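You operate a simulated robot arm through the tools that you are given. There is no shell and no other tool.

You are at the controls of a simulated two-armed robot. One attempt, no reset.

JOB
Land the table, shut off the air and bleed the line to 0.
Fine: in that order; wait for the LAND lamp; turn the black panel knob to 0 as well.

Only the result counts: the job must be done as asked and must still hold three seconds after the hand-in. Knocking over, shifting, dropping, spilling or breaking anything else fails it.

ROBOT AND FRAMES
Two 7-joint arms with three-finger grippers on one trunk that stands fixed in place. Base frame: the origin is at the foot of the trunk, x ahead of it, y to its left, z up. Units: m, degrees, N and s.
The left shoulder is at [0.05, 0.154, 0.979], the right one opposite. With the tool pointing down near the work surface each hand reaches from about 0.26 to 0.64 m from the base axis, measured 20 degrees to its own side. Payload 2.69 kg a hand.
The TCP of each hand is the grasp point between the finger pads, 0.029 m short of the fingertips. In the tool frame z runs along the fingers and y along their closing line. Largest opening 0.12 m; the body of the gripper starts 0.078 m behind the TCP.
Orientation is told as [roll, pitch, yaw] about the base's x, y, z axes, in that order, counted from this pose: with the fingers straight down and closing along the base's y, the tool's x points along the base's -x, its y along +y and its z along -z.

CONTROLS
- The arms move only by the tool nudge_tool. It takes "left_rows", "right_rows" or both (then of equal length, played together; a hand with none holds still); each is a list that holds one entry, the list of rows, each a list of 7 numbers: the shift along the base's x, y, z in m, then the turn, a rotation vector about the base's x, y, z in degrees, then the finger opening in m, from 0 to 0.12. In form: [[[dx, dy, dz, ax, ay, az, claw], ...]]. A call has 1 to 20 rows; each row is the pose to reach, as a shift and turn from the pose commanded when the call began. Rows are played at 5 a second. More than 0.05 m and 8.6 degrees between two rows, or a gripper value outside its range, and nothing of the call is played. Where a pose cannot be reached the arm comes as near as it can. A force on the tool above 40 N (or 10 N above the force at the start of the call, whichever is more), or a blocked arm, ends the call early, and 0.2 s more pass. The fingers move at their own pace and stop on an object; they squeeze with about 38 N. The grip force told is the motor's: it shows also when the fingers shut on nothing. Time passes only in rows, and 0.2 s behind the last, so rows that repeat a pose let the fingers close. It gives the time, the measured TCP pose, the force on the tool (base axes), the opening and the grip force at its end, in the units of the frame above (readings bear some noise), with the torque about the TCP (base axes, N m) and any sound that the robot's microphone picked up, and new pictures: "pictures" is both (left out), scene, wrist or none (wrist: the cameras of the hands that moved).
- Cameras (640 x 400 px; columns grow to the right, rows downward): "scene" is now at [0.1537, -0.0553, 1.1567]; the picture's right is [-0.59, -0.81, 0.00], its down [-0.22, 0.16, -0.96] and it looks along [0.78, -0.56, -0.27] (base axes); focal length 214 px, centre (320, 200). "left" rides on the left gripper at [0.063, 0, -0.104] in its tool frame; the picture's right is [0.00, 1.00, 0.00], its down [-0.83, 0.00, -0.56] and it looks along [-0.56, 0.00, 0.83] (tool axes); focal length 275 px, centre (320, 200). "right" rides on the right gripper at [0.063, 0, -0.104] in its tool frame; the picture's right is [0.00, 1.00, 0.00], its down [-0.83, 0.00, -0.56] and it looks along [-0.56, 0.00, 0.83] (tool axes); focal length 275 px, centre (320, 200).
- slide_trunk(by): slides the trunk up (or, below 0, down) by that many m; the arms and the scene camera ride with it, the base frame stays. It gives what a move gives, with no picture.
- turn_head(pan, tilt): turns the head with the scene camera to pan (to the left, within 80 degrees either way) and tilt (down, from -29 to 69), counted from straight ahead of the robot. It gives what a move gives, and a new picture of the scene camera.
- measure_at(camera, pixels): for up to 12 pixels [column, row] of the newest picture of that camera ("zoom" is the newest enlarged one), the place [x, y, z] in the base frame of the surface seen there, good to about 0.002 m. It takes no simulated time.
- inspect(camera, box): a new picture of the part [left, top, right, bottom] of that camera's present view, enlarged. It takes no simulated time.
- hand_in(): hands the job in; it is judged then, once.

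Leave the grippers open and the arms clear of the work at the hand-in unless told otherwise.

The tools are called after "Request:" by a JSON object that holds its "op" and its "data". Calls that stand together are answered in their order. nudge_tool: Moves the arms, as the interface text tells. Its arguments: {"type":"object","properties":{"left_rows":{"type":"array","items":{"type":"array","items":{"type":"array","items":{"type":"number"}}}},"right_rows":{"type":"array","items":{"type":"array","items":{"type":"array","items":{"type":"number"}}}},"pictures":{"type":"string","enum":["both","scene","wrist","none"]}},"required":[]} The other tools are called the same way: slide_trunk (by) slides the trunk up or down; turn_head (pan, tilt) turns the head that bears the scene camera; measure_at (camera, pixels) gives the place of the surface under pixels of a picture; inspect (camera, box) takes an enlarged picture of a part of a camera's view; hand_in () hands the job in.

At the start:

```text
time_s: 0.0
left_eef_pos: [0.2794, -0.0259, 1.0771]
left_ee_rot: [0.0, 0.0, 0.0]
left_ft_force: [0.4, 0.1, 0.2]
left_ft_torque: [0.0, -0.01, 0.0]
left_finger_gap: 0.1202
left_gripper_force: 0.0
right_eef_pos: [0.3091, -0.47, 1.1274]
right_ee_rot: [0.0, 0.0, 0.1]
right_ft_force: [-0.3, 0.3, 0.5]
right_ft_torque: [-0.03, -0.01, -0.02]
right_finger_gap: 0.1197
right_gripper_force: 0.0
trunk travel left (down, up): [-0.35, 0.088]
head pan, tilt: [-35.9, 15.7]
```

scene: 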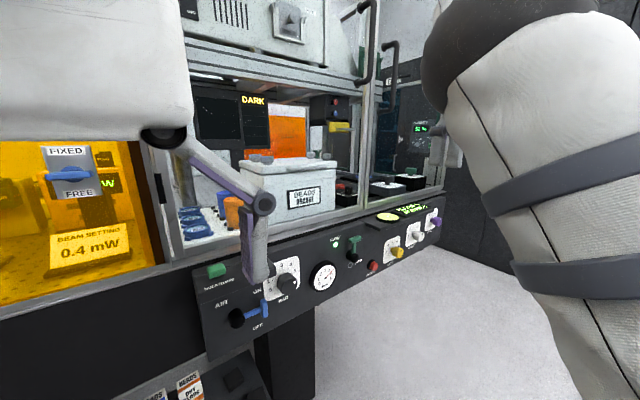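
right: 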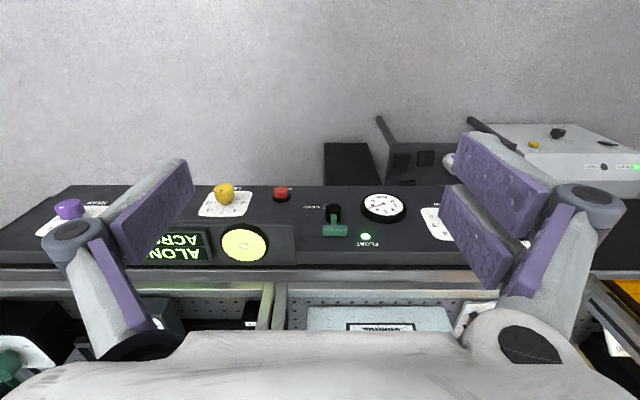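
left: 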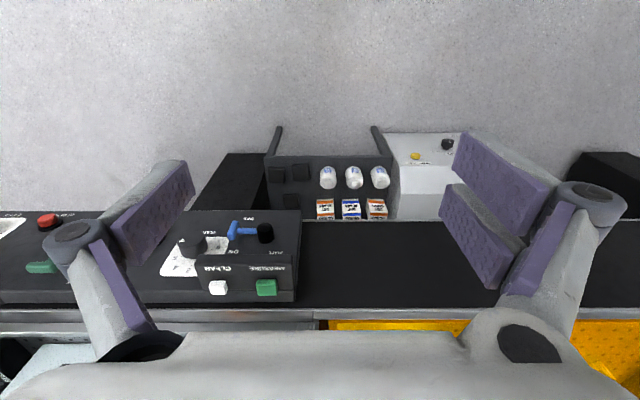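

I see a panel in the scene picture with a gauge at (323,276), a black knob at (287,283), a blue lever at (255,310), a green lever at (353,245) and a lit FLOAT lamp at (336,244). I will enlarge the panel to read its labels before I move anything.

Request:
{"op": "inspect", "data": {"camera": "scene", "box": [190, 220, 350, 340]}}

Request:
{"op": "inspect", "data": {"camera": "scene", "box": [310, 180, 460, 290]}}

Request:
{"op": "inspect", "data": {"camera": "left", "box": [150, 190, 310, 310]}}

Request:
{"op": "inspect", "data": {"camera": "right", "box": [180, 160, 480, 280]}}

```text
3.33 times, centred on (270, 280) of scene
```

zoom: 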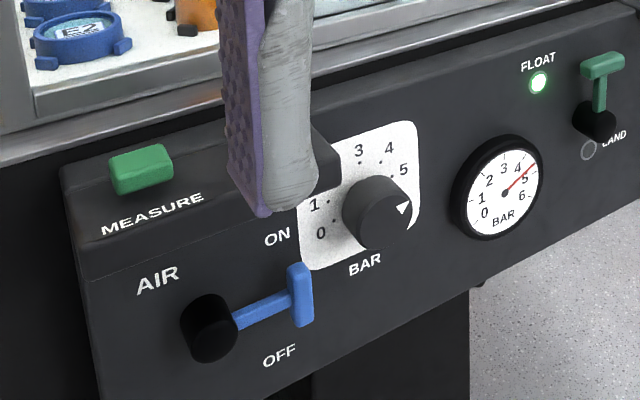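

```text
3.64 times, centred on (385, 235) of scene
```

zoom: 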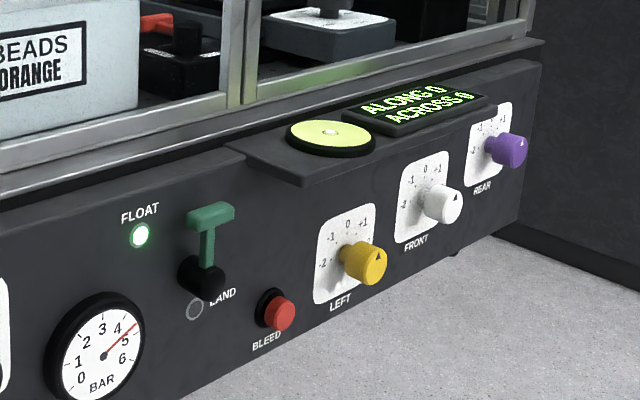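

```text
3.33 times, centred on (230, 250) of left
```

zoom: 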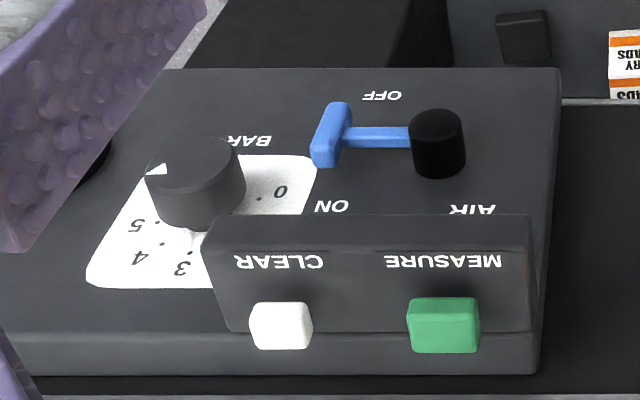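

```text
2.13 times, centred on (330, 220) of right
```

zoom: 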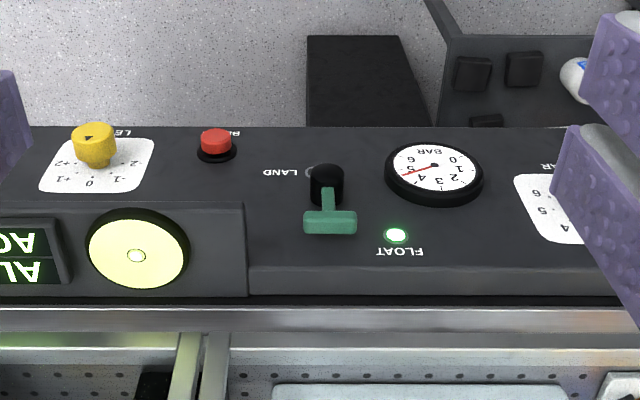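

The labels read AIR ON/OFF (blue lever, currently near OFF/ON middle?), FLOAT/LAND (green lever, up = FLOAT, lamp lit), BLEED (red button), and BAR (black knob, gauge about 4.6). Next I measure the panel parts in the scene picture.

Request:
{"op": "measure_at", "data": {"camera": "scene", "pixels": [[237, 318], [264, 308], [286, 283], [292, 283], [323, 276], [354, 240], [352, 258], [374, 266], [218, 345], [320, 310], [345, 225], [415, 215]]}}

Request:
{"op": "measure_at", "data": {"camera": "right", "pixels": [[336, 231], [333, 211], [281, 191], [224, 190], [383, 204], [366, 237], [320, 255], [300, 195], [326, 240], [347, 232], [300, 270], [245, 244]]}}

Request:
{"op": "measure_at", "data": {"camera": "left", "pixels": [[233, 230], [250, 231], [265, 231], [195, 243], [190, 240], [266, 287], [218, 288], [240, 270], [285, 240], [275, 215], [180, 270], [228, 220]]}}

```text
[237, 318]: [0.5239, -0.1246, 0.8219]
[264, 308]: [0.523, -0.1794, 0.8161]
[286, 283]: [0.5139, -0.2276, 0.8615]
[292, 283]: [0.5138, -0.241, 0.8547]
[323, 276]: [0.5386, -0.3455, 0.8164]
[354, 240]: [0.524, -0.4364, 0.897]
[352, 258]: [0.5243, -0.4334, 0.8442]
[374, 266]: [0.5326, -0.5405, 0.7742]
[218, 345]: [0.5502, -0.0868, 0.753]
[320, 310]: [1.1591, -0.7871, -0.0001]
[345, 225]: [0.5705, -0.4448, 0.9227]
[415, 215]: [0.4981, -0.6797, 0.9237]
```

```text
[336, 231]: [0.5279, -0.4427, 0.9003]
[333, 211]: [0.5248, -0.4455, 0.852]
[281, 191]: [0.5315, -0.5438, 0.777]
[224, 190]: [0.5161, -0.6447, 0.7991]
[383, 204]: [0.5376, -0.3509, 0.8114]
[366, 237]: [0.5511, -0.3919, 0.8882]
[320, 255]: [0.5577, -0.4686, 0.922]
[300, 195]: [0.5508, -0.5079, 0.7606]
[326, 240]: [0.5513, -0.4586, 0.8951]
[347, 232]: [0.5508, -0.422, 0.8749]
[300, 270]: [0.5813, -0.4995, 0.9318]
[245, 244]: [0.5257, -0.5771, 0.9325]
```

```text
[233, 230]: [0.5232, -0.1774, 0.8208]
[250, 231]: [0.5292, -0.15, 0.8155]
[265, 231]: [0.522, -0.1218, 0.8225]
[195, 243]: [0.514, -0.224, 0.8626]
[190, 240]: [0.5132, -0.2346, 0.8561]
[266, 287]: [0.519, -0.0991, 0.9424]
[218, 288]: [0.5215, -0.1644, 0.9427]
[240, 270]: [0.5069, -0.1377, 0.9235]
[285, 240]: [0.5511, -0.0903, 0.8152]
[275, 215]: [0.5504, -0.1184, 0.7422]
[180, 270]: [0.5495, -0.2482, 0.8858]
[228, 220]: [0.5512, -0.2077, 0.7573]
```

The panel face is vertical at x≈0.551, facing the robot; the levers stick out to x≈0.52. I enlarge the AIR lever, LAND lever and knob more to see which way each must turn.

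Request:
{"op": "inspect", "data": {"camera": "scene", "box": [215, 270, 305, 345]}}

Request:
{"op": "inspect", "data": {"camera": "scene", "box": [330, 225, 390, 285]}}

Request:
{"op": "inspect", "data": {"camera": "right", "box": [265, 175, 415, 255]}}

Request:
{"op": "inspect", "data": {"camera": "left", "box": [140, 200, 300, 300]}}

```text
5.33 times, centred on (260, 308) of scene
```

zoom: 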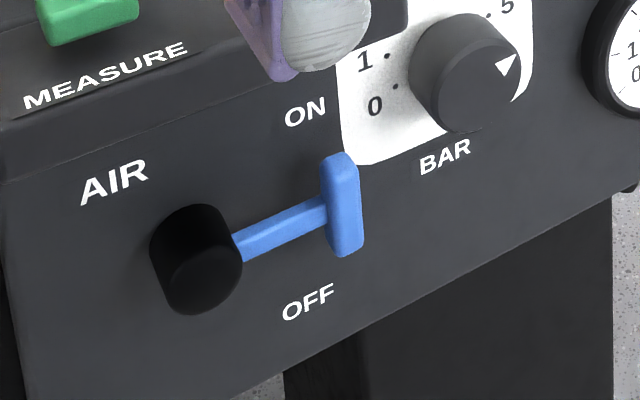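

```text
6.67 times, centred on (360, 255) of scene
```

zoom: 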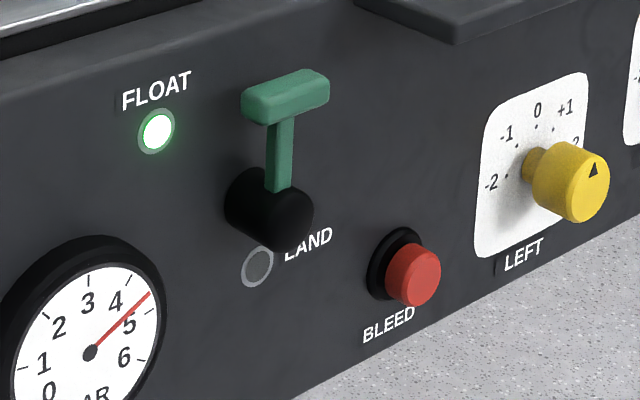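

```text
4.27 times, centred on (340, 215) of right
```

zoom: 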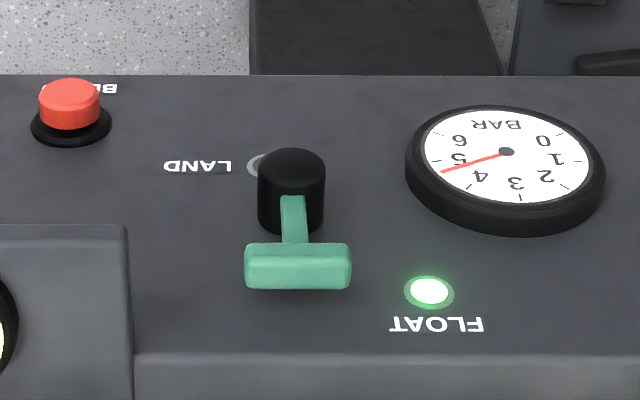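

```text
4.00 times, centred on (220, 250) of left
```

zoom: 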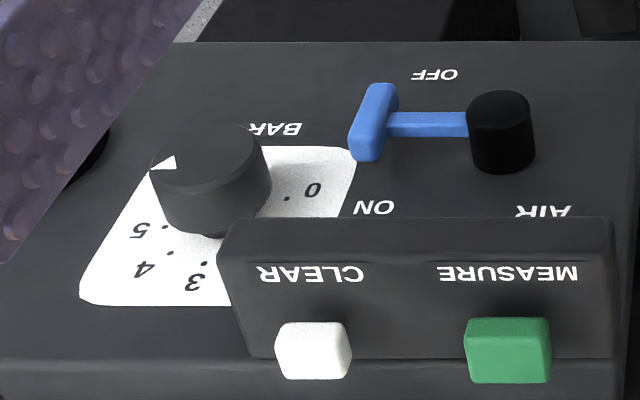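

The blue lever points right (-y), with ON above and OFF below. I measure the labels and knob details in this last enlarged picture.

Request:
{"op": "measure_at", "data": {"camera": "zoom", "pixels": [[375, 207], [437, 74], [545, 210], [375, 120], [365, 150], [385, 95], [430, 125], [503, 110], [205, 165], [165, 165], [215, 215], [312, 188]]}}

```text
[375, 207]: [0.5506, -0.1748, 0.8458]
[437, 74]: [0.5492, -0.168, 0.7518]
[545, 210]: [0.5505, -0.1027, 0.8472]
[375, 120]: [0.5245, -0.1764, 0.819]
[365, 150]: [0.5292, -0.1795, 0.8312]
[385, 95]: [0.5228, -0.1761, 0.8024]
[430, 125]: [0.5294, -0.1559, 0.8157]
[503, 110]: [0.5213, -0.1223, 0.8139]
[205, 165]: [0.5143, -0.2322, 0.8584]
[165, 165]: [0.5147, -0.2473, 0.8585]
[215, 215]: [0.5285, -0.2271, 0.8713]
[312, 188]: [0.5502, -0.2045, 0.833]
```

The blue handle is level with its hub while OFF sits below, so it looks like a turn downward. Now I measure around the green lever.

Request:
{"op": "inspect", "data": {"camera": "right", "box": [265, 175, 415, 255]}}

Request:
{"op": "turn_head", "data": {"pan": -60, "tilt": 25}}

```text
4.27 times, centred on (340, 215) of right
```

zoom: 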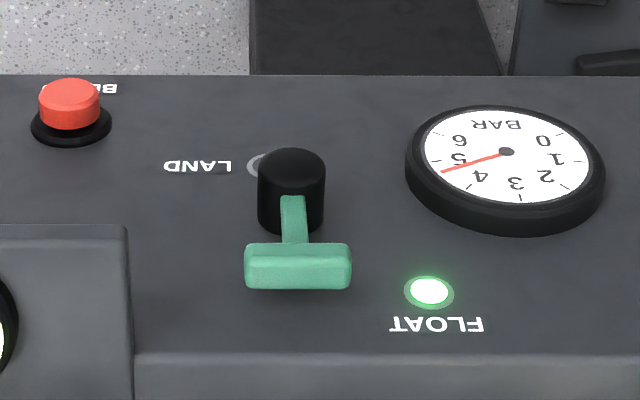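

```text
time_s: 0.9
left_eef_pos: [0.2837, -0.0281, 1.0766]
left_ee_rot: [-0.1, -0.2, 0.8]
left_ft_force: [41.1, -73.9, -44.4]
left_ft_torque: [8.16, 0.94, 6.01]
left_finger_gap: 0.1201
left_gripper_force: 0.0
right_eef_pos: [0.3094, -0.4685, 1.1269]
right_ee_rot: [0.1, 0.0, 0.0]
right_ft_force: [-0.5, 1.0, -0.5]
right_ft_torque: [-0.02, 0.01, 0.01]
right_finger_gap: 0.1201
right_gripper_force: 0.0
trunk travel left (down, up): [-0.35, 0.088]
head pan, tilt: [-60.0, 25.0]
```

scene: 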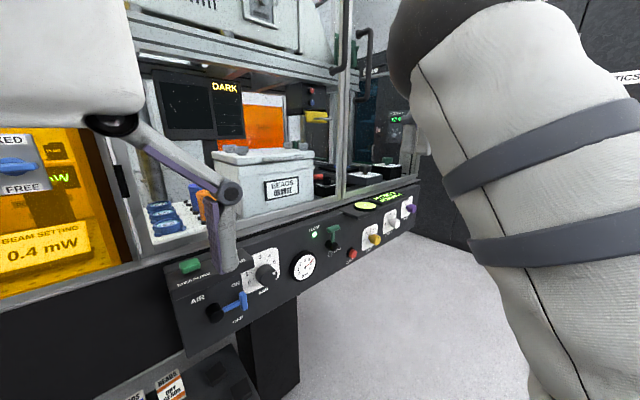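

The left hand now reads about 95 N: the head ran into the left hand as it turned. I turn the head back at once.

Request:
{"op": "turn_head", "data": {"pan": -35.9, "tilt": 15.7}}

```text
time_s: 1.8
left_eef_pos: [0.2786, -0.0267, 1.0782]
left_ee_rot: [-0.1, 0.0, -0.2]
left_ft_force: [0.7, 0.2, 0.3]
left_ft_torque: [-0.01, -0.01, 0.02]
left_finger_gap: 0.1199
left_gripper_force: 0.0
right_eef_pos: [0.3095, -0.469, 1.1284]
right_ee_rot: [0.1, -0.1, 0.0]
right_ft_force: [-0.2, 0.4, -0.8]
right_ft_torque: [0.02, 0.04, -0.01]
right_finger_gap: 0.1199
right_gripper_force: 0.0
trunk travel left (down, up): [-0.35, 0.088]
head pan, tilt: [-35.9, 15.7]
```

scene: 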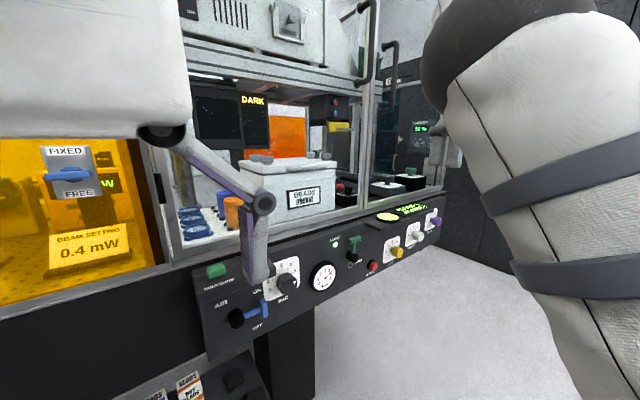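

The force is gone again (0.7 N). Before moving the left hand clear of the head, I measure what surrounds it: the orange enclosure, the ledge and the lower trays.

Request:
{"op": "measure_at", "data": {"camera": "scene", "pixels": [[70, 175], [30, 270], [90, 240], [110, 285], [60, 350], [190, 385], [155, 395], [200, 220], [320, 60], [150, 200], [440, 190], [437, 215]]}}

Request:
{"op": "measure_at", "data": {"camera": "left", "pixels": [[290, 175], [327, 175], [325, 208], [420, 160], [450, 145], [590, 165], [380, 260], [380, 310], [560, 345], [230, 165], [600, 250], [276, 140]]}}

Request:
{"op": "measure_at", "data": {"camera": "right", "pixels": [[270, 192], [281, 188], [326, 214], [265, 213], [311, 214], [500, 150], [410, 160], [345, 160], [533, 145], [600, 165], [480, 125], [68, 210]]}}

```text
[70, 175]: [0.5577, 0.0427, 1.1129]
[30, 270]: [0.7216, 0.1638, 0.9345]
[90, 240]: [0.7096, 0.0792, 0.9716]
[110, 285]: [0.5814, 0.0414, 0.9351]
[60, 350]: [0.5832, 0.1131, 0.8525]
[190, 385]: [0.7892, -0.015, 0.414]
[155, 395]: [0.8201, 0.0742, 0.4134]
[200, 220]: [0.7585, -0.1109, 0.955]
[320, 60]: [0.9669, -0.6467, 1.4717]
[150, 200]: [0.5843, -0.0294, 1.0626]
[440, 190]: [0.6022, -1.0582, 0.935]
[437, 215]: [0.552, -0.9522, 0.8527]
```

```text
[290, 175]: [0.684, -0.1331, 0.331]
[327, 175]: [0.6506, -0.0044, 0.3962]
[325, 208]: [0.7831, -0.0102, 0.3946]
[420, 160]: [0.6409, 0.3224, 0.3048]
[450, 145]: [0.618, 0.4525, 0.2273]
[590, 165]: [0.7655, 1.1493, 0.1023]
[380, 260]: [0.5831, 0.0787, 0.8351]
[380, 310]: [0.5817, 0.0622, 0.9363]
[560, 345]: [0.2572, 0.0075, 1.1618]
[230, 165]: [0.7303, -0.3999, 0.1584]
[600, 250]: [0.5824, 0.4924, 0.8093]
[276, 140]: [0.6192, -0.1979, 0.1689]
```

```text
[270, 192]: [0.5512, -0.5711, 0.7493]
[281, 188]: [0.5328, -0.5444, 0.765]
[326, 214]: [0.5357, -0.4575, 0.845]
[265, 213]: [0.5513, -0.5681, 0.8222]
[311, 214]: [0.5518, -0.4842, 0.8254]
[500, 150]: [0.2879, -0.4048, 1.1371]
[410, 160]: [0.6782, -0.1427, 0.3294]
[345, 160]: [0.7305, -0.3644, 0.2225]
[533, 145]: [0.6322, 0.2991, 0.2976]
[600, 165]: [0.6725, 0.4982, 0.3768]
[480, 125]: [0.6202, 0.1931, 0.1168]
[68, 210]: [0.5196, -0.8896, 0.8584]
```

Everything but the panel controls lies at x > 0.55, so the space in front is free. I move the left hand 0.24 m to the left (+y) to clear the head and the view.

Request:
{"op": "nudge_tool", "data": {"left_rows": [[[0, 0.03, 0, 0, 0, 0, 0.12], [0.005, 0.07, 0, 0, 0, 0, 0.12], [0.01, 0.11, 0, 0, 0, 0, 0.12], [0.02, 0.15, 0, 0, 0, 0, 0.12], [0.02, 0.19, 0, 0, 0, 0, 0.12], [0.02, 0.22, 0, 0, 0, 0, 0.12], [0.02, 0.24, 0, 0, 0, 0, 0.12]]], "pictures": "both"}}

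```text
time_s: 2.1
left_eef_pos: [0.2832, -0.0096, 1.0771]
left_ee_rot: [-0.6, -0.2, 1.1]
left_ft_force: [16.7, -18.5, 1.7]
left_ft_torque: [2.22, 2.04, 1.39]
left_finger_gap: 0.1198
left_gripper_force: 0.1
right_eef_pos: [0.3109, -0.4686, 1.1283]
right_ee_rot: [0.0, -0.1, -0.1]
right_ft_force: [0.4, 0.6, 0.8]
right_ft_torque: [0.02, -0.03, 0.01]
right_finger_gap: 0.12
right_gripper_force: 0.1
trunk travel left (down, up): [-0.35, 0.088]
head pan, tilt: [-35.9, 15.7]
stopped in row 1 (left hand): the force on the tool passed its limit at 62 N (the readings are from after the stop); the commanded pose is now the measured one
```

scene: 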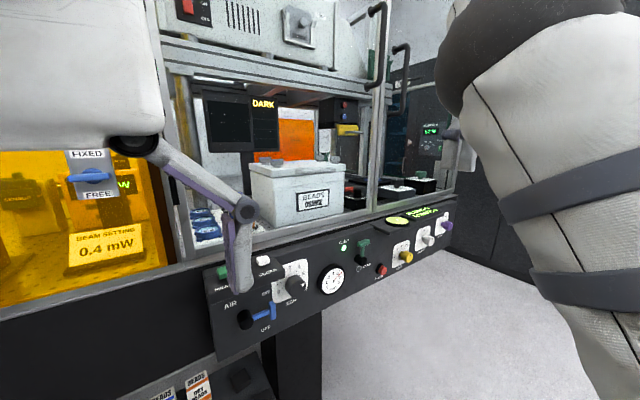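
left: 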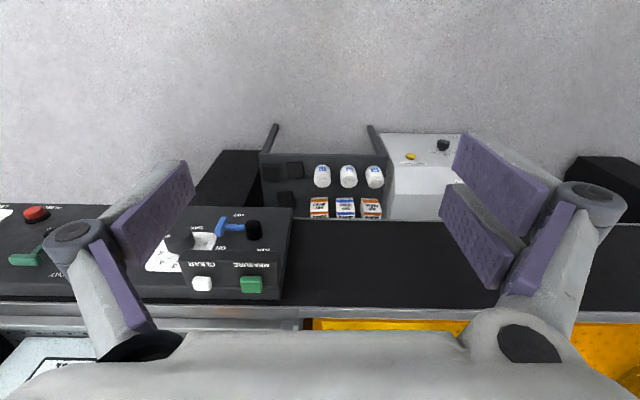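

The left hand bumped the head when it moved left (force +x, -y), so it touches the head from in front. I move it slightly back to -y and ahead (+x) first, away from the head.

Request:
{"op": "nudge_tool", "data": {"left_rows": [[[0.01, -0.01, 0, 0, 0, 0, 0.12], [0.035, -0.012, 0, 0, 0, 0, 0.12], [0.065, -0.012, 0, 0, 0, 0, 0.12], [0.095, -0.012, 0, 0, 0, 0, 0.12], [0.11, -0.012, 0, 0, 0, 0, 0.12]]], "pictures": "scene"}}

```text
time_s: 3.3
left_eef_pos: [0.3935, -0.0208, 1.0766]
left_ee_rot: [-0.5, -0.2, 0.9]
left_ft_force: [0.7, 0.6, -0.3]
left_ft_torque: [-0.01, 0.0, -0.03]
left_finger_gap: 0.1201
left_gripper_force: 0.0
right_eef_pos: [0.3105, -0.4695, 1.1281]
right_ee_rot: [0.1, 0.0, -0.1]
right_ft_force: [-0.7, 0.6, 0.4]
right_ft_torque: [0.0, -0.01, -0.03]
right_finger_gap: 0.1198
right_gripper_force: 0.1
trunk travel left (down, up): [-0.35, 0.088]
head pan, tilt: [-35.9, 15.7]
```

scene: 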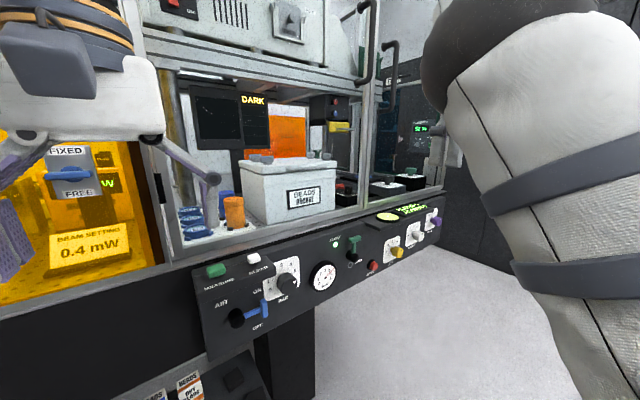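

The left hand is free now (forces about 0). I move it left in small rows, keeping x≈0.39.

Request:
{"op": "nudge_tool", "data": {"left_rows": [[[0, 0.03, 0, 0, 0, 0, 0.12], [0, 0.06, 0, 0, 0, 0, 0.12], [0, 0.09, 0, 0, 0, 0, 0.12], [0, 0.12, 0, 0, 0, 0, 0.12], [0, 0.15, 0, 0, 0, 0, 0.12], [0, 0.18, 0, 0, 0, 0, 0.12]]], "pictures": "scene"}}

```text
time_s: 4.7
left_eef_pos: [0.3945, 0.1613, 1.0779]
left_ee_rot: [-0.4, -0.2, 0.8]
left_ft_force: [-0.4, -0.4, 0.0]
left_ft_torque: [0.02, -0.02, 0.0]
left_finger_gap: 0.1201
left_gripper_force: 0.1
right_eef_pos: [0.3095, -0.4686, 1.1273]
right_ee_rot: [0.0, 0.0, 0.0]
right_ft_force: [-0.4, 0.1, -0.7]
right_ft_torque: [-0.06, 0.02, 0.0]
right_finger_gap: 0.1199
right_gripper_force: 0.0
trunk travel left (down, up): [-0.35, 0.088]
head pan, tilt: [-35.9, 15.7]
```

scene: 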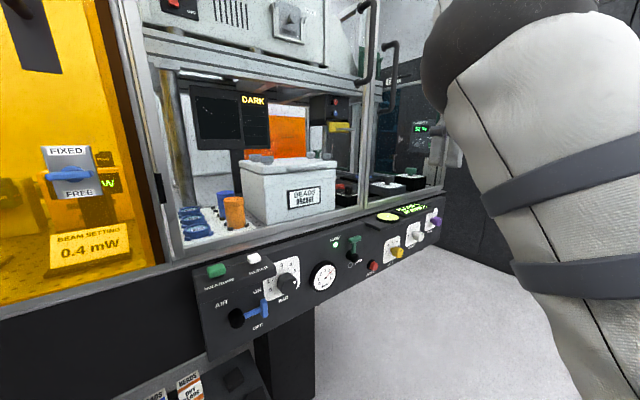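

The view of the panel is clear. I enlarge the knob, the gauge and both levers.

Request:
{"op": "inspect", "data": {"camera": "scene", "box": [215, 240, 311, 300]}}

Request:
{"op": "inspect", "data": {"camera": "scene", "box": [300, 230, 396, 290]}}

Request:
{"op": "measure_at", "data": {"camera": "zoom", "pixels": [[330, 232], [385, 205], [320, 170], [355, 180], [360, 110], [340, 60], [380, 55], [410, 45], [480, 245], [500, 245], [235, 100], [170, 300]]}}

```text
6.67 times, centred on (263, 270) of scene
```

zoom: 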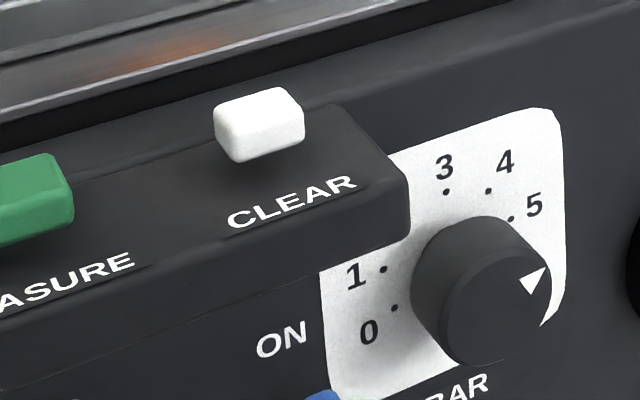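

```text
6.67 times, centred on (348, 260) of scene
```

zoom: 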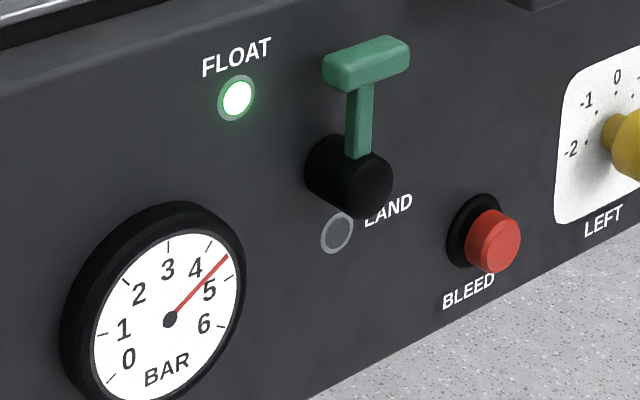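

```text
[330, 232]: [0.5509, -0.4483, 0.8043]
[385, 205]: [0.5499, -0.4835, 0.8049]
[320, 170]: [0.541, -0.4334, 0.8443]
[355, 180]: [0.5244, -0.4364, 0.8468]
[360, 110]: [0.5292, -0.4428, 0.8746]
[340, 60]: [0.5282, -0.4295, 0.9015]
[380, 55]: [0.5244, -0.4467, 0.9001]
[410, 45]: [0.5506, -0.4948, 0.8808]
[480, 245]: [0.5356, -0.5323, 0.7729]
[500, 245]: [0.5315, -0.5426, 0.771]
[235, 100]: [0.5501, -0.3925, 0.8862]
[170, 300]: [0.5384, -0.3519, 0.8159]
```

Findings: the FLOAT lamp is lit at (-0.39, 0.886), the LAND lamp (dark) sits at (-0.448, 0.804), the gauge reads about 4.6, and the knob points right of 5. The green T handle is at (0.525, -0.443, 0.90) above its hub (-0.444, 0.848). I turn the right hand to point forward (-90 about y), close its fingers, and bring it to about (0.40, -0.40, 0.95).

Request:
{"op": "nudge_tool", "data": {"right_rows": [[[0.007, 0.006, -0.014, 0, -7.5, 0, 0.1], [0.015, 0.012, -0.029, 0, -15, 0, 0.08], [0.022, 0.018, -0.044, 0, -22.5, 0, 0.06], [0.03, 0.024, -0.059, 0, -30, 0, 0.04], [0.037, 0.03, -0.074, 0, -37.5, 0, 0.02], [0.045, 0.036, -0.089, 0, -45, 0, 0], [0.052, 0.042, -0.104, 0, -52.5, 0, 0], [0.06, 0.048, -0.119, 0, -60, 0, 0], [0.067, 0.054, -0.134, 0, -67.5, 0, 0], [0.075, 0.06, -0.149, 0, -75, 0, 0], [0.082, 0.066, -0.164, 0, -82.5, 0, 0], [0.09, 0.07, -0.178, 0, -90, 0, 0]]], "pictures": "both"}}

```text
time_s: 7.3
left_eef_pos: [0.3949, 0.1601, 1.0779]
left_ee_rot: [-0.4, -0.2, 0.8]
left_ft_force: [0.7, -0.8, 0.1]
left_ft_torque: [0.0, -0.03, -0.04]
left_finger_gap: 0.1201
left_gripper_force: 0.1
right_eef_pos: [0.4033, -0.4048, 0.9473]
right_ee_rot: [-172.1, -90.0, 172.2]
right_ft_force: [-0.8, -0.1, 0.7]
right_ft_torque: [0.01, 0.01, -0.02]
right_finger_gap: 0.0
right_gripper_force: 28.3
right hand out of reach, approached as far as the arm can: row 11, 12
trunk travel left (down, up): [-0.35, 0.088]
head pan, tilt: [-35.9, 15.7]
```

scene: 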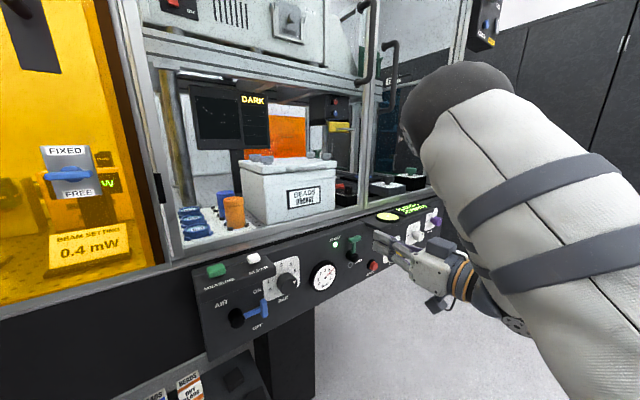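
right: 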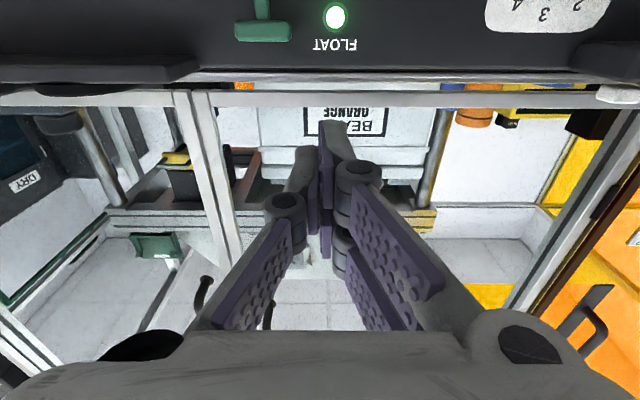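

The right hand points forward at (0.403, -0.405, 0.947) and its fingers are shut. I bring it down to z=0.90 and forward so the fingertips come beside the green handle's left end (y≈-0.393, tips at x≈0.54).

Request:
{"op": "nudge_tool", "data": {"right_rows": [[[0.02, 0.006, -0.02, 0, 0, 0, 0], [0.04, 0.011, -0.047, 0, 0, 0, 0], [0.07, 0.011, -0.047, 0, 0, 0, 0], [0.09, 0.011, -0.047, 0, 0, 0, 0], [0.106, 0.011, -0.047, 0, 0, 0, 0], [0.106, 0.011, -0.047, 0, 0, 0, 0]]], "pictures": "both"}}

```text
time_s: 8.7
left_eef_pos: [0.3947, 0.1602, 1.0779]
left_ee_rot: [-0.3, -0.2, 0.9]
left_ft_force: [-0.9, -0.3, 0.2]
left_ft_torque: [0.02, 0.03, -0.01]
left_finger_gap: 0.12
left_gripper_force: 0.2
right_eef_pos: [0.5089, -0.3933, 0.9012]
right_ee_rot: [101.8, -90.0, -101.8]
right_ft_force: [0.0, 0.4, 0.6]
right_ft_torque: [0.02, 0.03, -0.04]
right_finger_gap: 0.0
right_gripper_force: 28.4
trunk travel left (down, up): [-0.35, 0.088]
head pan, tilt: [-35.9, 15.7]
```

scene: 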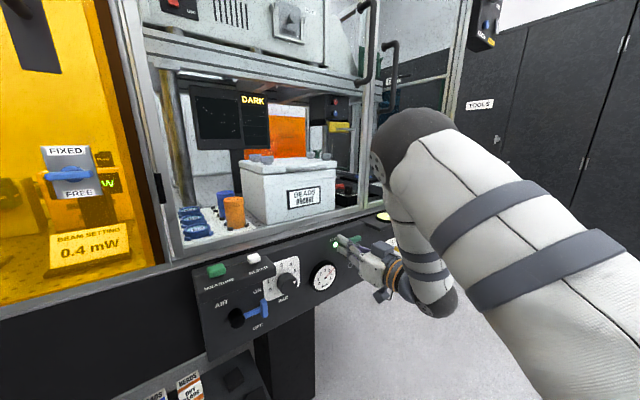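
right: 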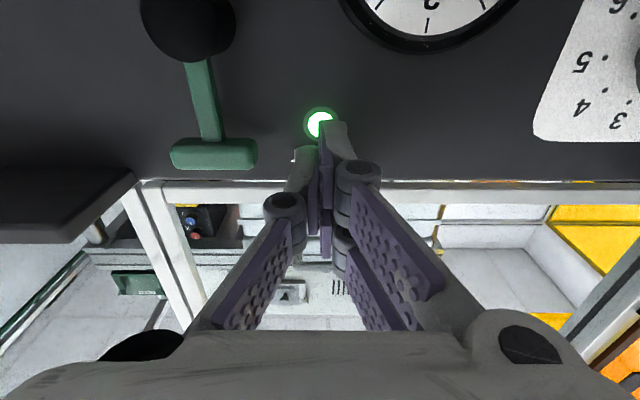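

The fingertips are just left of the green handle (fingers at (325,130), handle at (213,153) in the upside-down wrist picture). I push the handle to the right along an arc around its hub, toward LAND.

Request:
{"op": "nudge_tool", "data": {"right_rows": [[[0.002, -0.012, -0.001, 0, 0, 0, 0], [0.002, -0.022, -0.002, 0, 0, 0, 0], [0.002, -0.036, 0.002, 0, 0, 0, 0], [0.002, -0.051, 0.004, 0, 0, 0, 0], [0.002, -0.065, 0.002, 0, 0, 0, 0], [0.002, -0.079, -0.004, 0, 0, 0, 0]]], "pictures": "both"}}

```text
time_s: 10.1
left_eef_pos: [0.3932, 0.161, 1.0789]
left_ee_rot: [-0.4, -0.1, 1.0]
left_ft_force: [-0.4, -0.3, -0.1]
left_ft_torque: [-0.01, -0.03, 0.01]
left_finger_gap: 0.1202
left_gripper_force: 0.0
right_eef_pos: [0.5116, -0.4724, 0.8957]
right_ee_rot: [50.5, -89.9, -50.6]
right_ft_force: [-0.1, -0.2, -0.4]
right_ft_torque: [0.0, 0.0, 0.01]
right_finger_gap: 0.0
right_gripper_force: 28.6
trunk travel left (down, up): [-0.35, 0.088]
head pan, tilt: [-35.9, 15.7]
```

scene: 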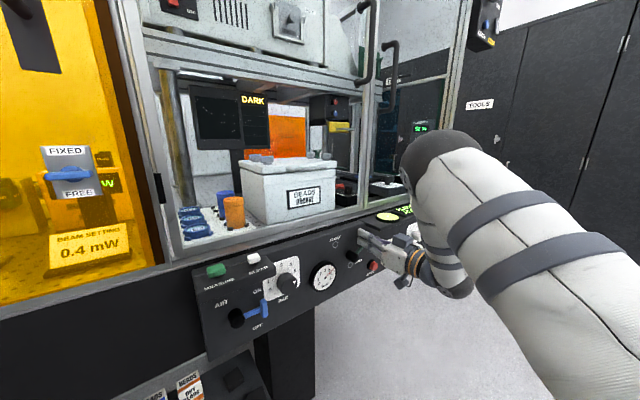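
right: 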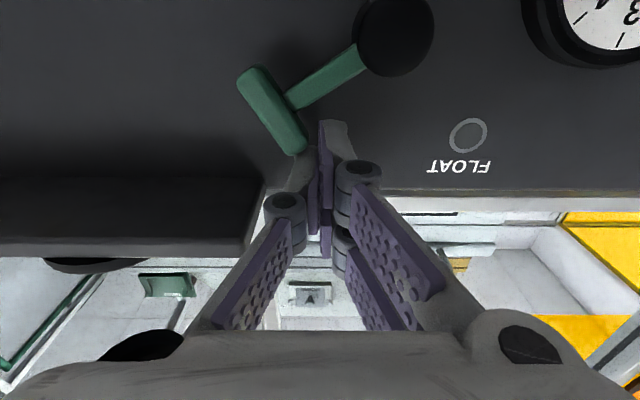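

The handle has turned about 60° and the FLOAT lamp is out. I keep pushing along the arc toward pointing right.

Request:
{"op": "nudge_tool", "data": {"right_rows": [[[0, -0.008, -0.006, 0, 0, 0, 0], [0, -0.014, -0.012, 0, 0, 0, 0], [0, -0.019, -0.018, 0, 0, 0, 0], [0, -0.022, -0.023, 0, 0, 0, 0]]], "pictures": "both"}}

```text
time_s: 11.1
left_eef_pos: [0.3941, 0.1611, 1.078]
left_ee_rot: [-0.4, -0.2, 0.8]
left_ft_force: [0.4, -0.6, -0.4]
left_ft_torque: [0.02, 0.0, 0.02]
left_finger_gap: 0.12
left_gripper_force: 0.1
right_eef_pos: [0.5107, -0.4933, 0.8743]
right_ee_rot: [179.8, -89.9, -179.7]
right_ft_force: [1.0, 5.9, 1.9]
right_ft_torque: [0.12, -0.1, 0.13]
right_finger_gap: 0.0
right_gripper_force: 28.7
trunk travel left (down, up): [-0.35, 0.088]
head pan, tilt: [-35.9, 15.7]
```

scene: 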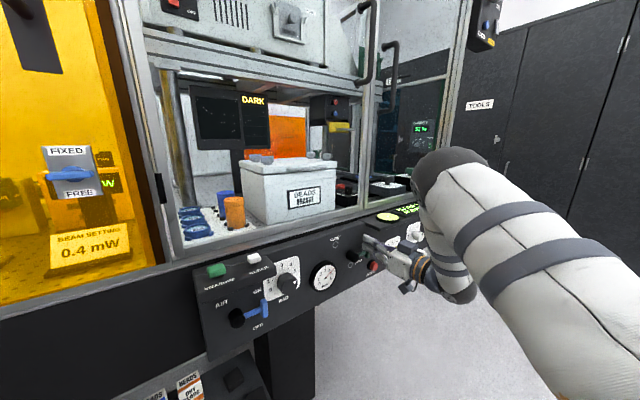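
right: 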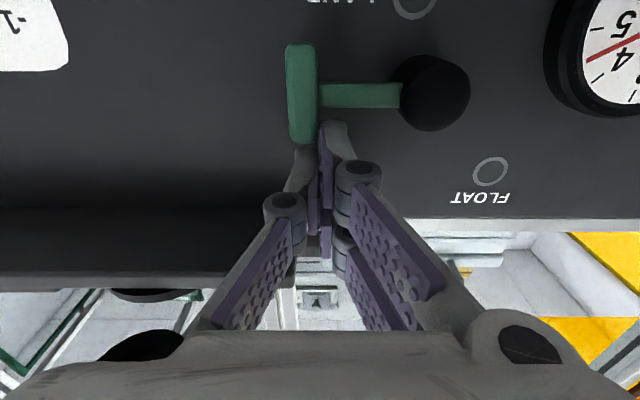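

The handle now points level to the right and LAND is right below it. I press down 5 mm more to feel whether it is at its stop.

Request:
{"op": "nudge_tool", "data": {"right_rows": [[[0, -0.001, -0.003, 0, 0, 0, 0], [0, -0.001, -0.006, 0, 0, 0, 0]]], "pictures": "both"}}

```text
time_s: 11.7
left_eef_pos: [0.3927, 0.1609, 1.0782]
left_ee_rot: [-0.4, -0.2, 0.8]
left_ft_force: [0.4, 0.4, 0.5]
left_ft_torque: [0.0, 0.02, 0.03]
left_finger_gap: 0.1201
left_gripper_force: 0.0
right_eef_pos: [0.5117, -0.4927, 0.87]
right_ee_rot: [-150.7, -89.7, 150.9]
right_ft_force: [2.2, 14.4, 5.3]
right_ft_torque: [0.28, -0.15, 0.31]
right_finger_gap: 0.0
right_gripper_force: 29.0
trunk travel left (down, up): [-0.35, 0.088]
head pan, tilt: [-35.9, 15.7]
```

scene: 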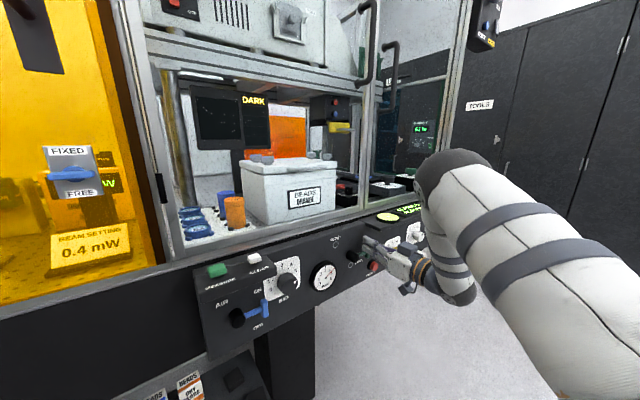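
right: 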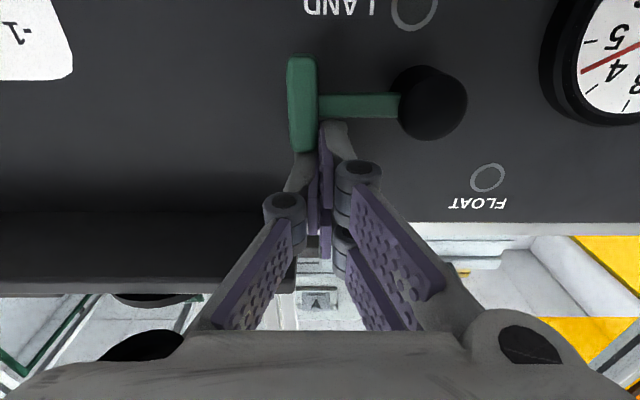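

The force is mostly sideways (14 N in +y), since the fingertip rubs the T bar's inner side. I shift 8 mm to +y onto the stem and press down gently to test the stop.

Request:
{"op": "nudge_tool", "data": {"right_rows": [[[0, 0.007, 0.002, 0, 0, 0, 0], [0, 0.01, 0, 0, 0, 0, 0], [0, 0.01, -0.004, 0, 0, 0, 0], [0, 0.01, -0.008, 0, 0, 0, 0], [0, 0.01, -0.011, 0, 0, 0, 0]]], "pictures": "both"}}

```text
time_s: 12.8
left_eef_pos: [0.392, 0.1606, 1.0788]
left_ee_rot: [-0.5, -0.3, 0.8]
left_ft_force: [0.7, 0.4, -0.8]
left_ft_torque: [-0.06, 0.02, -0.02]
left_finger_gap: 0.1203
left_gripper_force: 0.0
right_eef_pos: [0.513, -0.4849, 0.8691]
right_ee_rot: [-161.4, -88.5, 161.1]
right_ft_force: [-2.8, -1.8, 14.9]
right_ft_torque: [-0.15, -0.19, -0.06]
right_finger_gap: 0.0
right_gripper_force: 28.5
trunk travel left (down, up): [-0.35, 0.088]
head pan, tilt: [-35.9, 15.7]
stopped in row 5 (right hand): the force on the tool passed its limit at 44 N (the readings are from after the stop); the commanded pose is now the measured one
```

scene: 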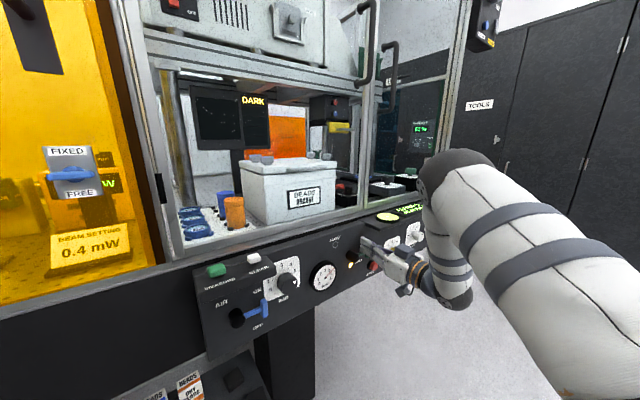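
right: 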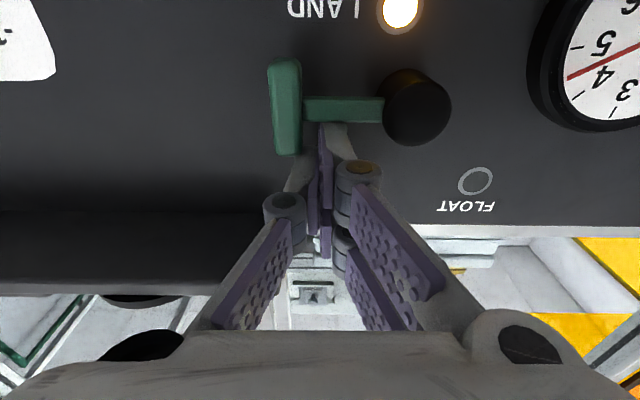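

The LAND lamp is lit (400,12 in the wrist picture) and the lever is at its stop. I back off the right hand: up a little, then straight back.

Request:
{"op": "nudge_tool", "data": {"right_rows": [[[0, 0, 0.012, 0, 0, 0, 0], [-0.02, 0, 0.014, 0, 0, 0, 0], [-0.05, 0, 0.014, 0, 0, 0, 0], [-0.08, 0, 0.014, 0, 0, 0, 0], [-0.08, 0.03, 0.014, 0, 0, 0, 0], [-0.08, 0.07, 0.014, 0, 0, 0, 0], [-0.08, 0.11, 0.014, 0, 0, 0, 0]]], "pictures": "both"}}

```text
time_s: 14.4
left_eef_pos: [0.3932, 0.1594, 1.0778]
left_ee_rot: [-0.3, -0.2, 0.9]
left_ft_force: [-0.3, 0.4, -1.0]
left_ft_torque: [0.04, -0.02, 0.04]
left_finger_gap: 0.12
left_gripper_force: 0.1
right_eef_pos: [0.4342, -0.375, 0.8787]
right_ee_rot: [-158.9, -89.0, 158.7]
right_ft_force: [0.5, 0.1, 0.8]
right_ft_torque: [0.03, -0.02, -0.01]
right_finger_gap: 0.0
right_gripper_force: 28.5
trunk travel left (down, up): [-0.35, 0.088]
head pan, tilt: [-35.9, 15.7]
```

scene: 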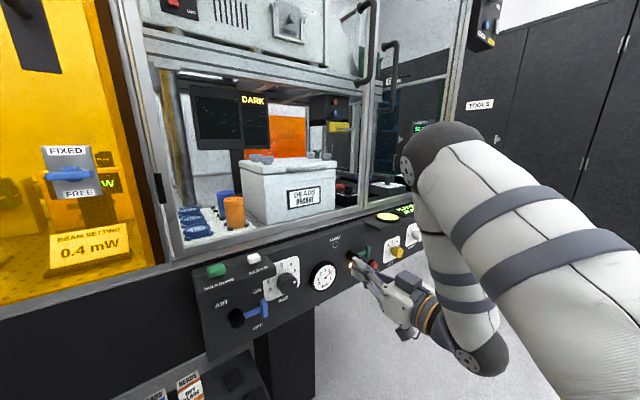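
right: 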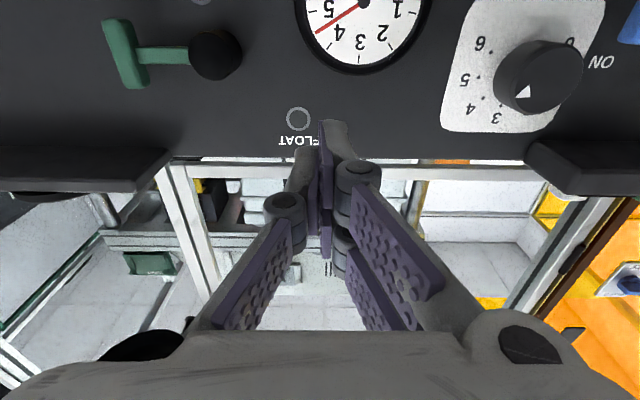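

The hand is clear with no load. I check the LAND lamp and measure the lever, the knob and its scale in enlarged pictures.

Request:
{"op": "inspect", "data": {"camera": "scene", "box": [310, 225, 406, 285]}}

Request:
{"op": "inspect", "data": {"camera": "right", "box": [430, 0, 640, 131]}}

Request:
{"op": "measure_at", "data": {"camera": "zoom", "pixels": [[285, 285], [345, 230], [280, 230], [405, 230], [345, 160], [345, 310], [430, 130], [200, 350], [125, 325], [105, 245], [150, 135], [205, 355]]}}

```text
6.67 times, centred on (358, 255) of scene
```

zoom: 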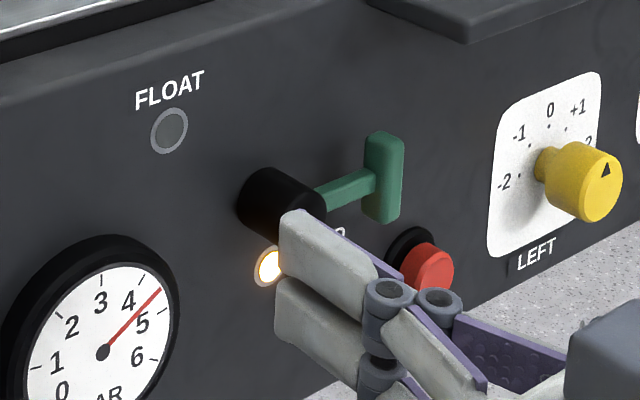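

```text
3.05 times, centred on (535, 66) of right
```

zoom: 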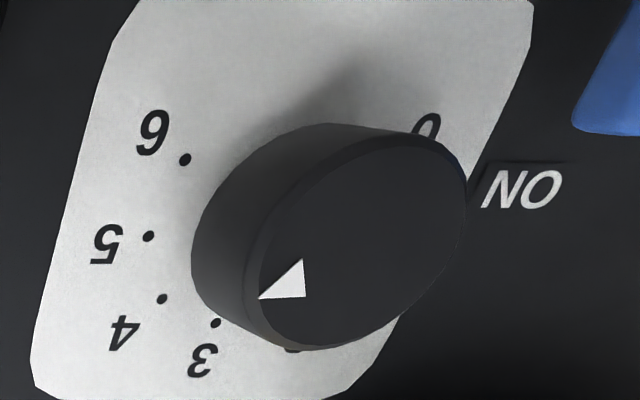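

```text
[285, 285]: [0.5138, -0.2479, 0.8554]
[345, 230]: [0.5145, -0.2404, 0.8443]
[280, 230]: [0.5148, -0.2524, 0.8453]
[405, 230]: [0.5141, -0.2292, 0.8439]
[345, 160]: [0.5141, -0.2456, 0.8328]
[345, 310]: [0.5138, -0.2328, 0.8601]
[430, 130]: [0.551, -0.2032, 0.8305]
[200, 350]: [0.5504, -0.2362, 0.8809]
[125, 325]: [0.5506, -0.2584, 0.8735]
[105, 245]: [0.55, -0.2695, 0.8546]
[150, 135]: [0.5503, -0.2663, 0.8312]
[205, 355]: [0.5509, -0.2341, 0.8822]
```

LAND is lit steadily and FLOAT is dark. The knob axis is about (-0.235, 0.846), its pointer at about 4.4, and 0 lies 170° counter-clockwise. Next is the AIR lever; I measure it and the edge of the CLEAR box above it in an enlarged scene picture.

Request:
{"op": "inspect", "data": {"camera": "scene", "box": [210, 270, 306, 330]}}

Request:
{"op": "measure_at", "data": {"camera": "zoom", "pixels": [[340, 195], [365, 210], [365, 250], [372, 300], [330, 240], [270, 260], [150, 300], [195, 300], [130, 270], [300, 55], [400, 10], [150, 110]]}}

```text
6.67 times, centred on (258, 300) of scene
```

zoom: 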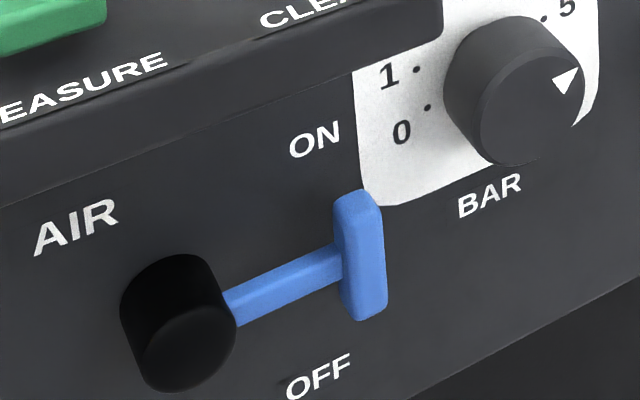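

```text
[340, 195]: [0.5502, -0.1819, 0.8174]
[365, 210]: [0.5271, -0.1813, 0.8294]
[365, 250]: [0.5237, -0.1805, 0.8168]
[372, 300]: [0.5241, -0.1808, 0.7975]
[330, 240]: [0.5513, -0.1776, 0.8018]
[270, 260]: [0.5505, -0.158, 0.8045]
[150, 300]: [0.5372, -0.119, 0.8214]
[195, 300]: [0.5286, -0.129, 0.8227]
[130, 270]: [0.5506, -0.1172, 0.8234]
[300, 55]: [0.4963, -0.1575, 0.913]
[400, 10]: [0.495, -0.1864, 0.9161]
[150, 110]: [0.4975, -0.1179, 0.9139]
```

The blue handle bar spans z≈0.794–0.833 at y≈-0.178; the box underside above it is near z≈0.90. I move the right hand to y≈-0.176, z≈0.862 in front of the panel first.

Request:
{"op": "nudge_tool", "data": {"right_rows": [[[0, 0.04, -0.005, 0, 0, 0, 0], [0, 0.08, -0.01, 0, 0, 0, 0], [0, 0.12, -0.015, 0, 0, 0, 0], [0, 0.16, -0.017, 0, 0, 0, 0], [0, 0.199, -0.017, 0, 0, 0, 0], [0, 0.199, -0.017, 0, 0, 0, 0]]], "pictures": "both"}}

```text
time_s: 15.8
left_eef_pos: [0.3931, 0.1601, 1.0791]
left_ee_rot: [-0.4, -0.2, 0.9]
left_ft_force: [0.1, -0.8, 0.6]
left_ft_torque: [0.01, 0.0, -0.04]
left_finger_gap: 0.1201
left_gripper_force: 0.1
right_eef_pos: [0.4469, -0.3017, 0.862]
right_ee_rot: [-162.8, -89.0, 162.6]
right_ft_force: [0.2, 0.5, 0.6]
right_ft_torque: [-0.02, 0.01, 0.0]
right_finger_gap: 0.0
right_gripper_force: 29.3
right hand out of reach, approached as far as the arm can: row 2, 3, 4, 5, 6
trunk travel left (down, up): [-0.35, 0.088]
head pan, tilt: [-35.9, 15.7]
```

scene: 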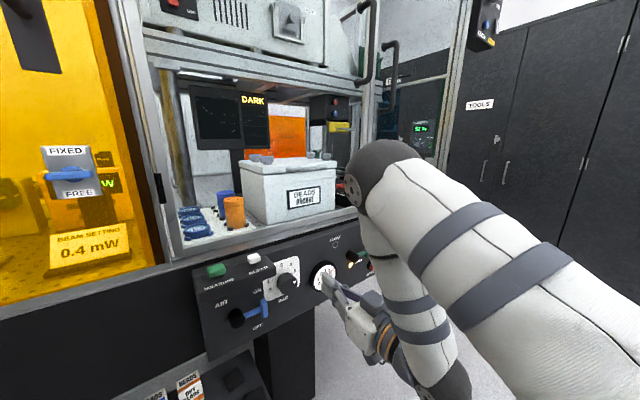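
right: 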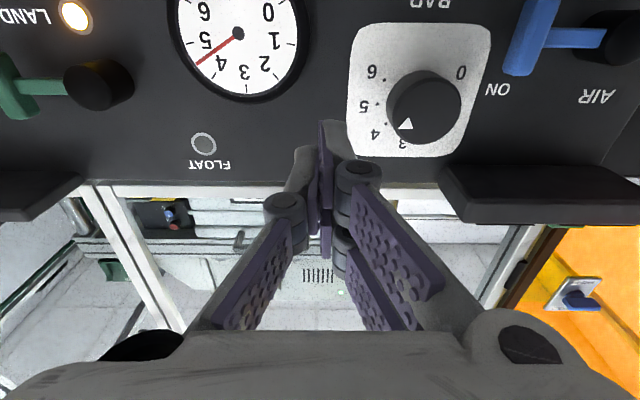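

The right arm cannot fold close enough with the hand pointing straight ahead; it stopped at (0.447, -0.302). I turn the hand 25° to the left (about z) so the wrist stays to the right, and go to about (0.47, -0.182, 0.862), still in front of the knob.

Request:
{"op": "nudge_tool", "data": {"right_rows": [[[0.01, 0.01, 0, 0, 0, 8, 0], [0.018, 0.03, 0, 0, 0, 16, 0], [0.023, 0.06, 0, 0, 0, 24, 0], [0.023, 0.09, 0, 0, 0, 25, 0], [0.023, 0.12, 0, 0, 0, 25, 0], [0.023, 0.12, 0, 0, 0, 25, 0]]], "pictures": "both"}}

```text
time_s: 17.2
left_eef_pos: [0.3941, 0.1601, 1.0786]
left_ee_rot: [-0.4, -0.3, 0.9]
left_ft_force: [0.7, -0.9, -0.8]
left_ft_torque: [0.0, 0.01, -0.01]
left_finger_gap: 0.1202
left_gripper_force: 0.0
right_eef_pos: [0.4688, -0.1803, 0.8644]
right_ee_rot: [-162.3, -89.1, -172.9]
right_ft_force: [-0.5, 0.5, 0.5]
right_ft_torque: [-0.02, 0.01, -0.04]
right_finger_gap: 0.0
right_gripper_force: 28.2
trunk travel left (down, up): [-0.35, 0.088]
head pan, tilt: [-35.9, 15.7]
```

scene: 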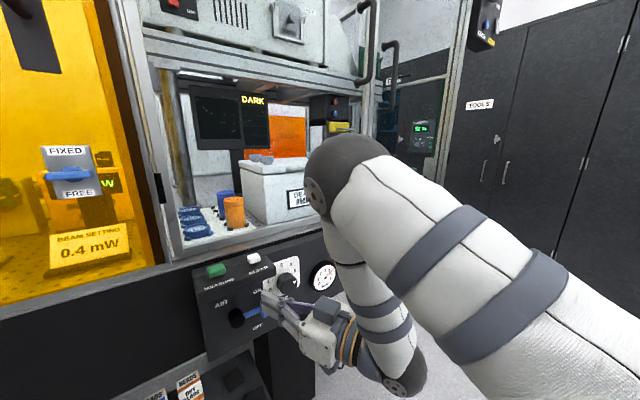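
right: 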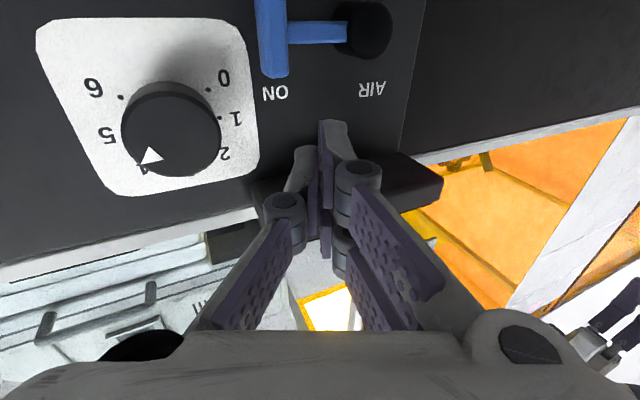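

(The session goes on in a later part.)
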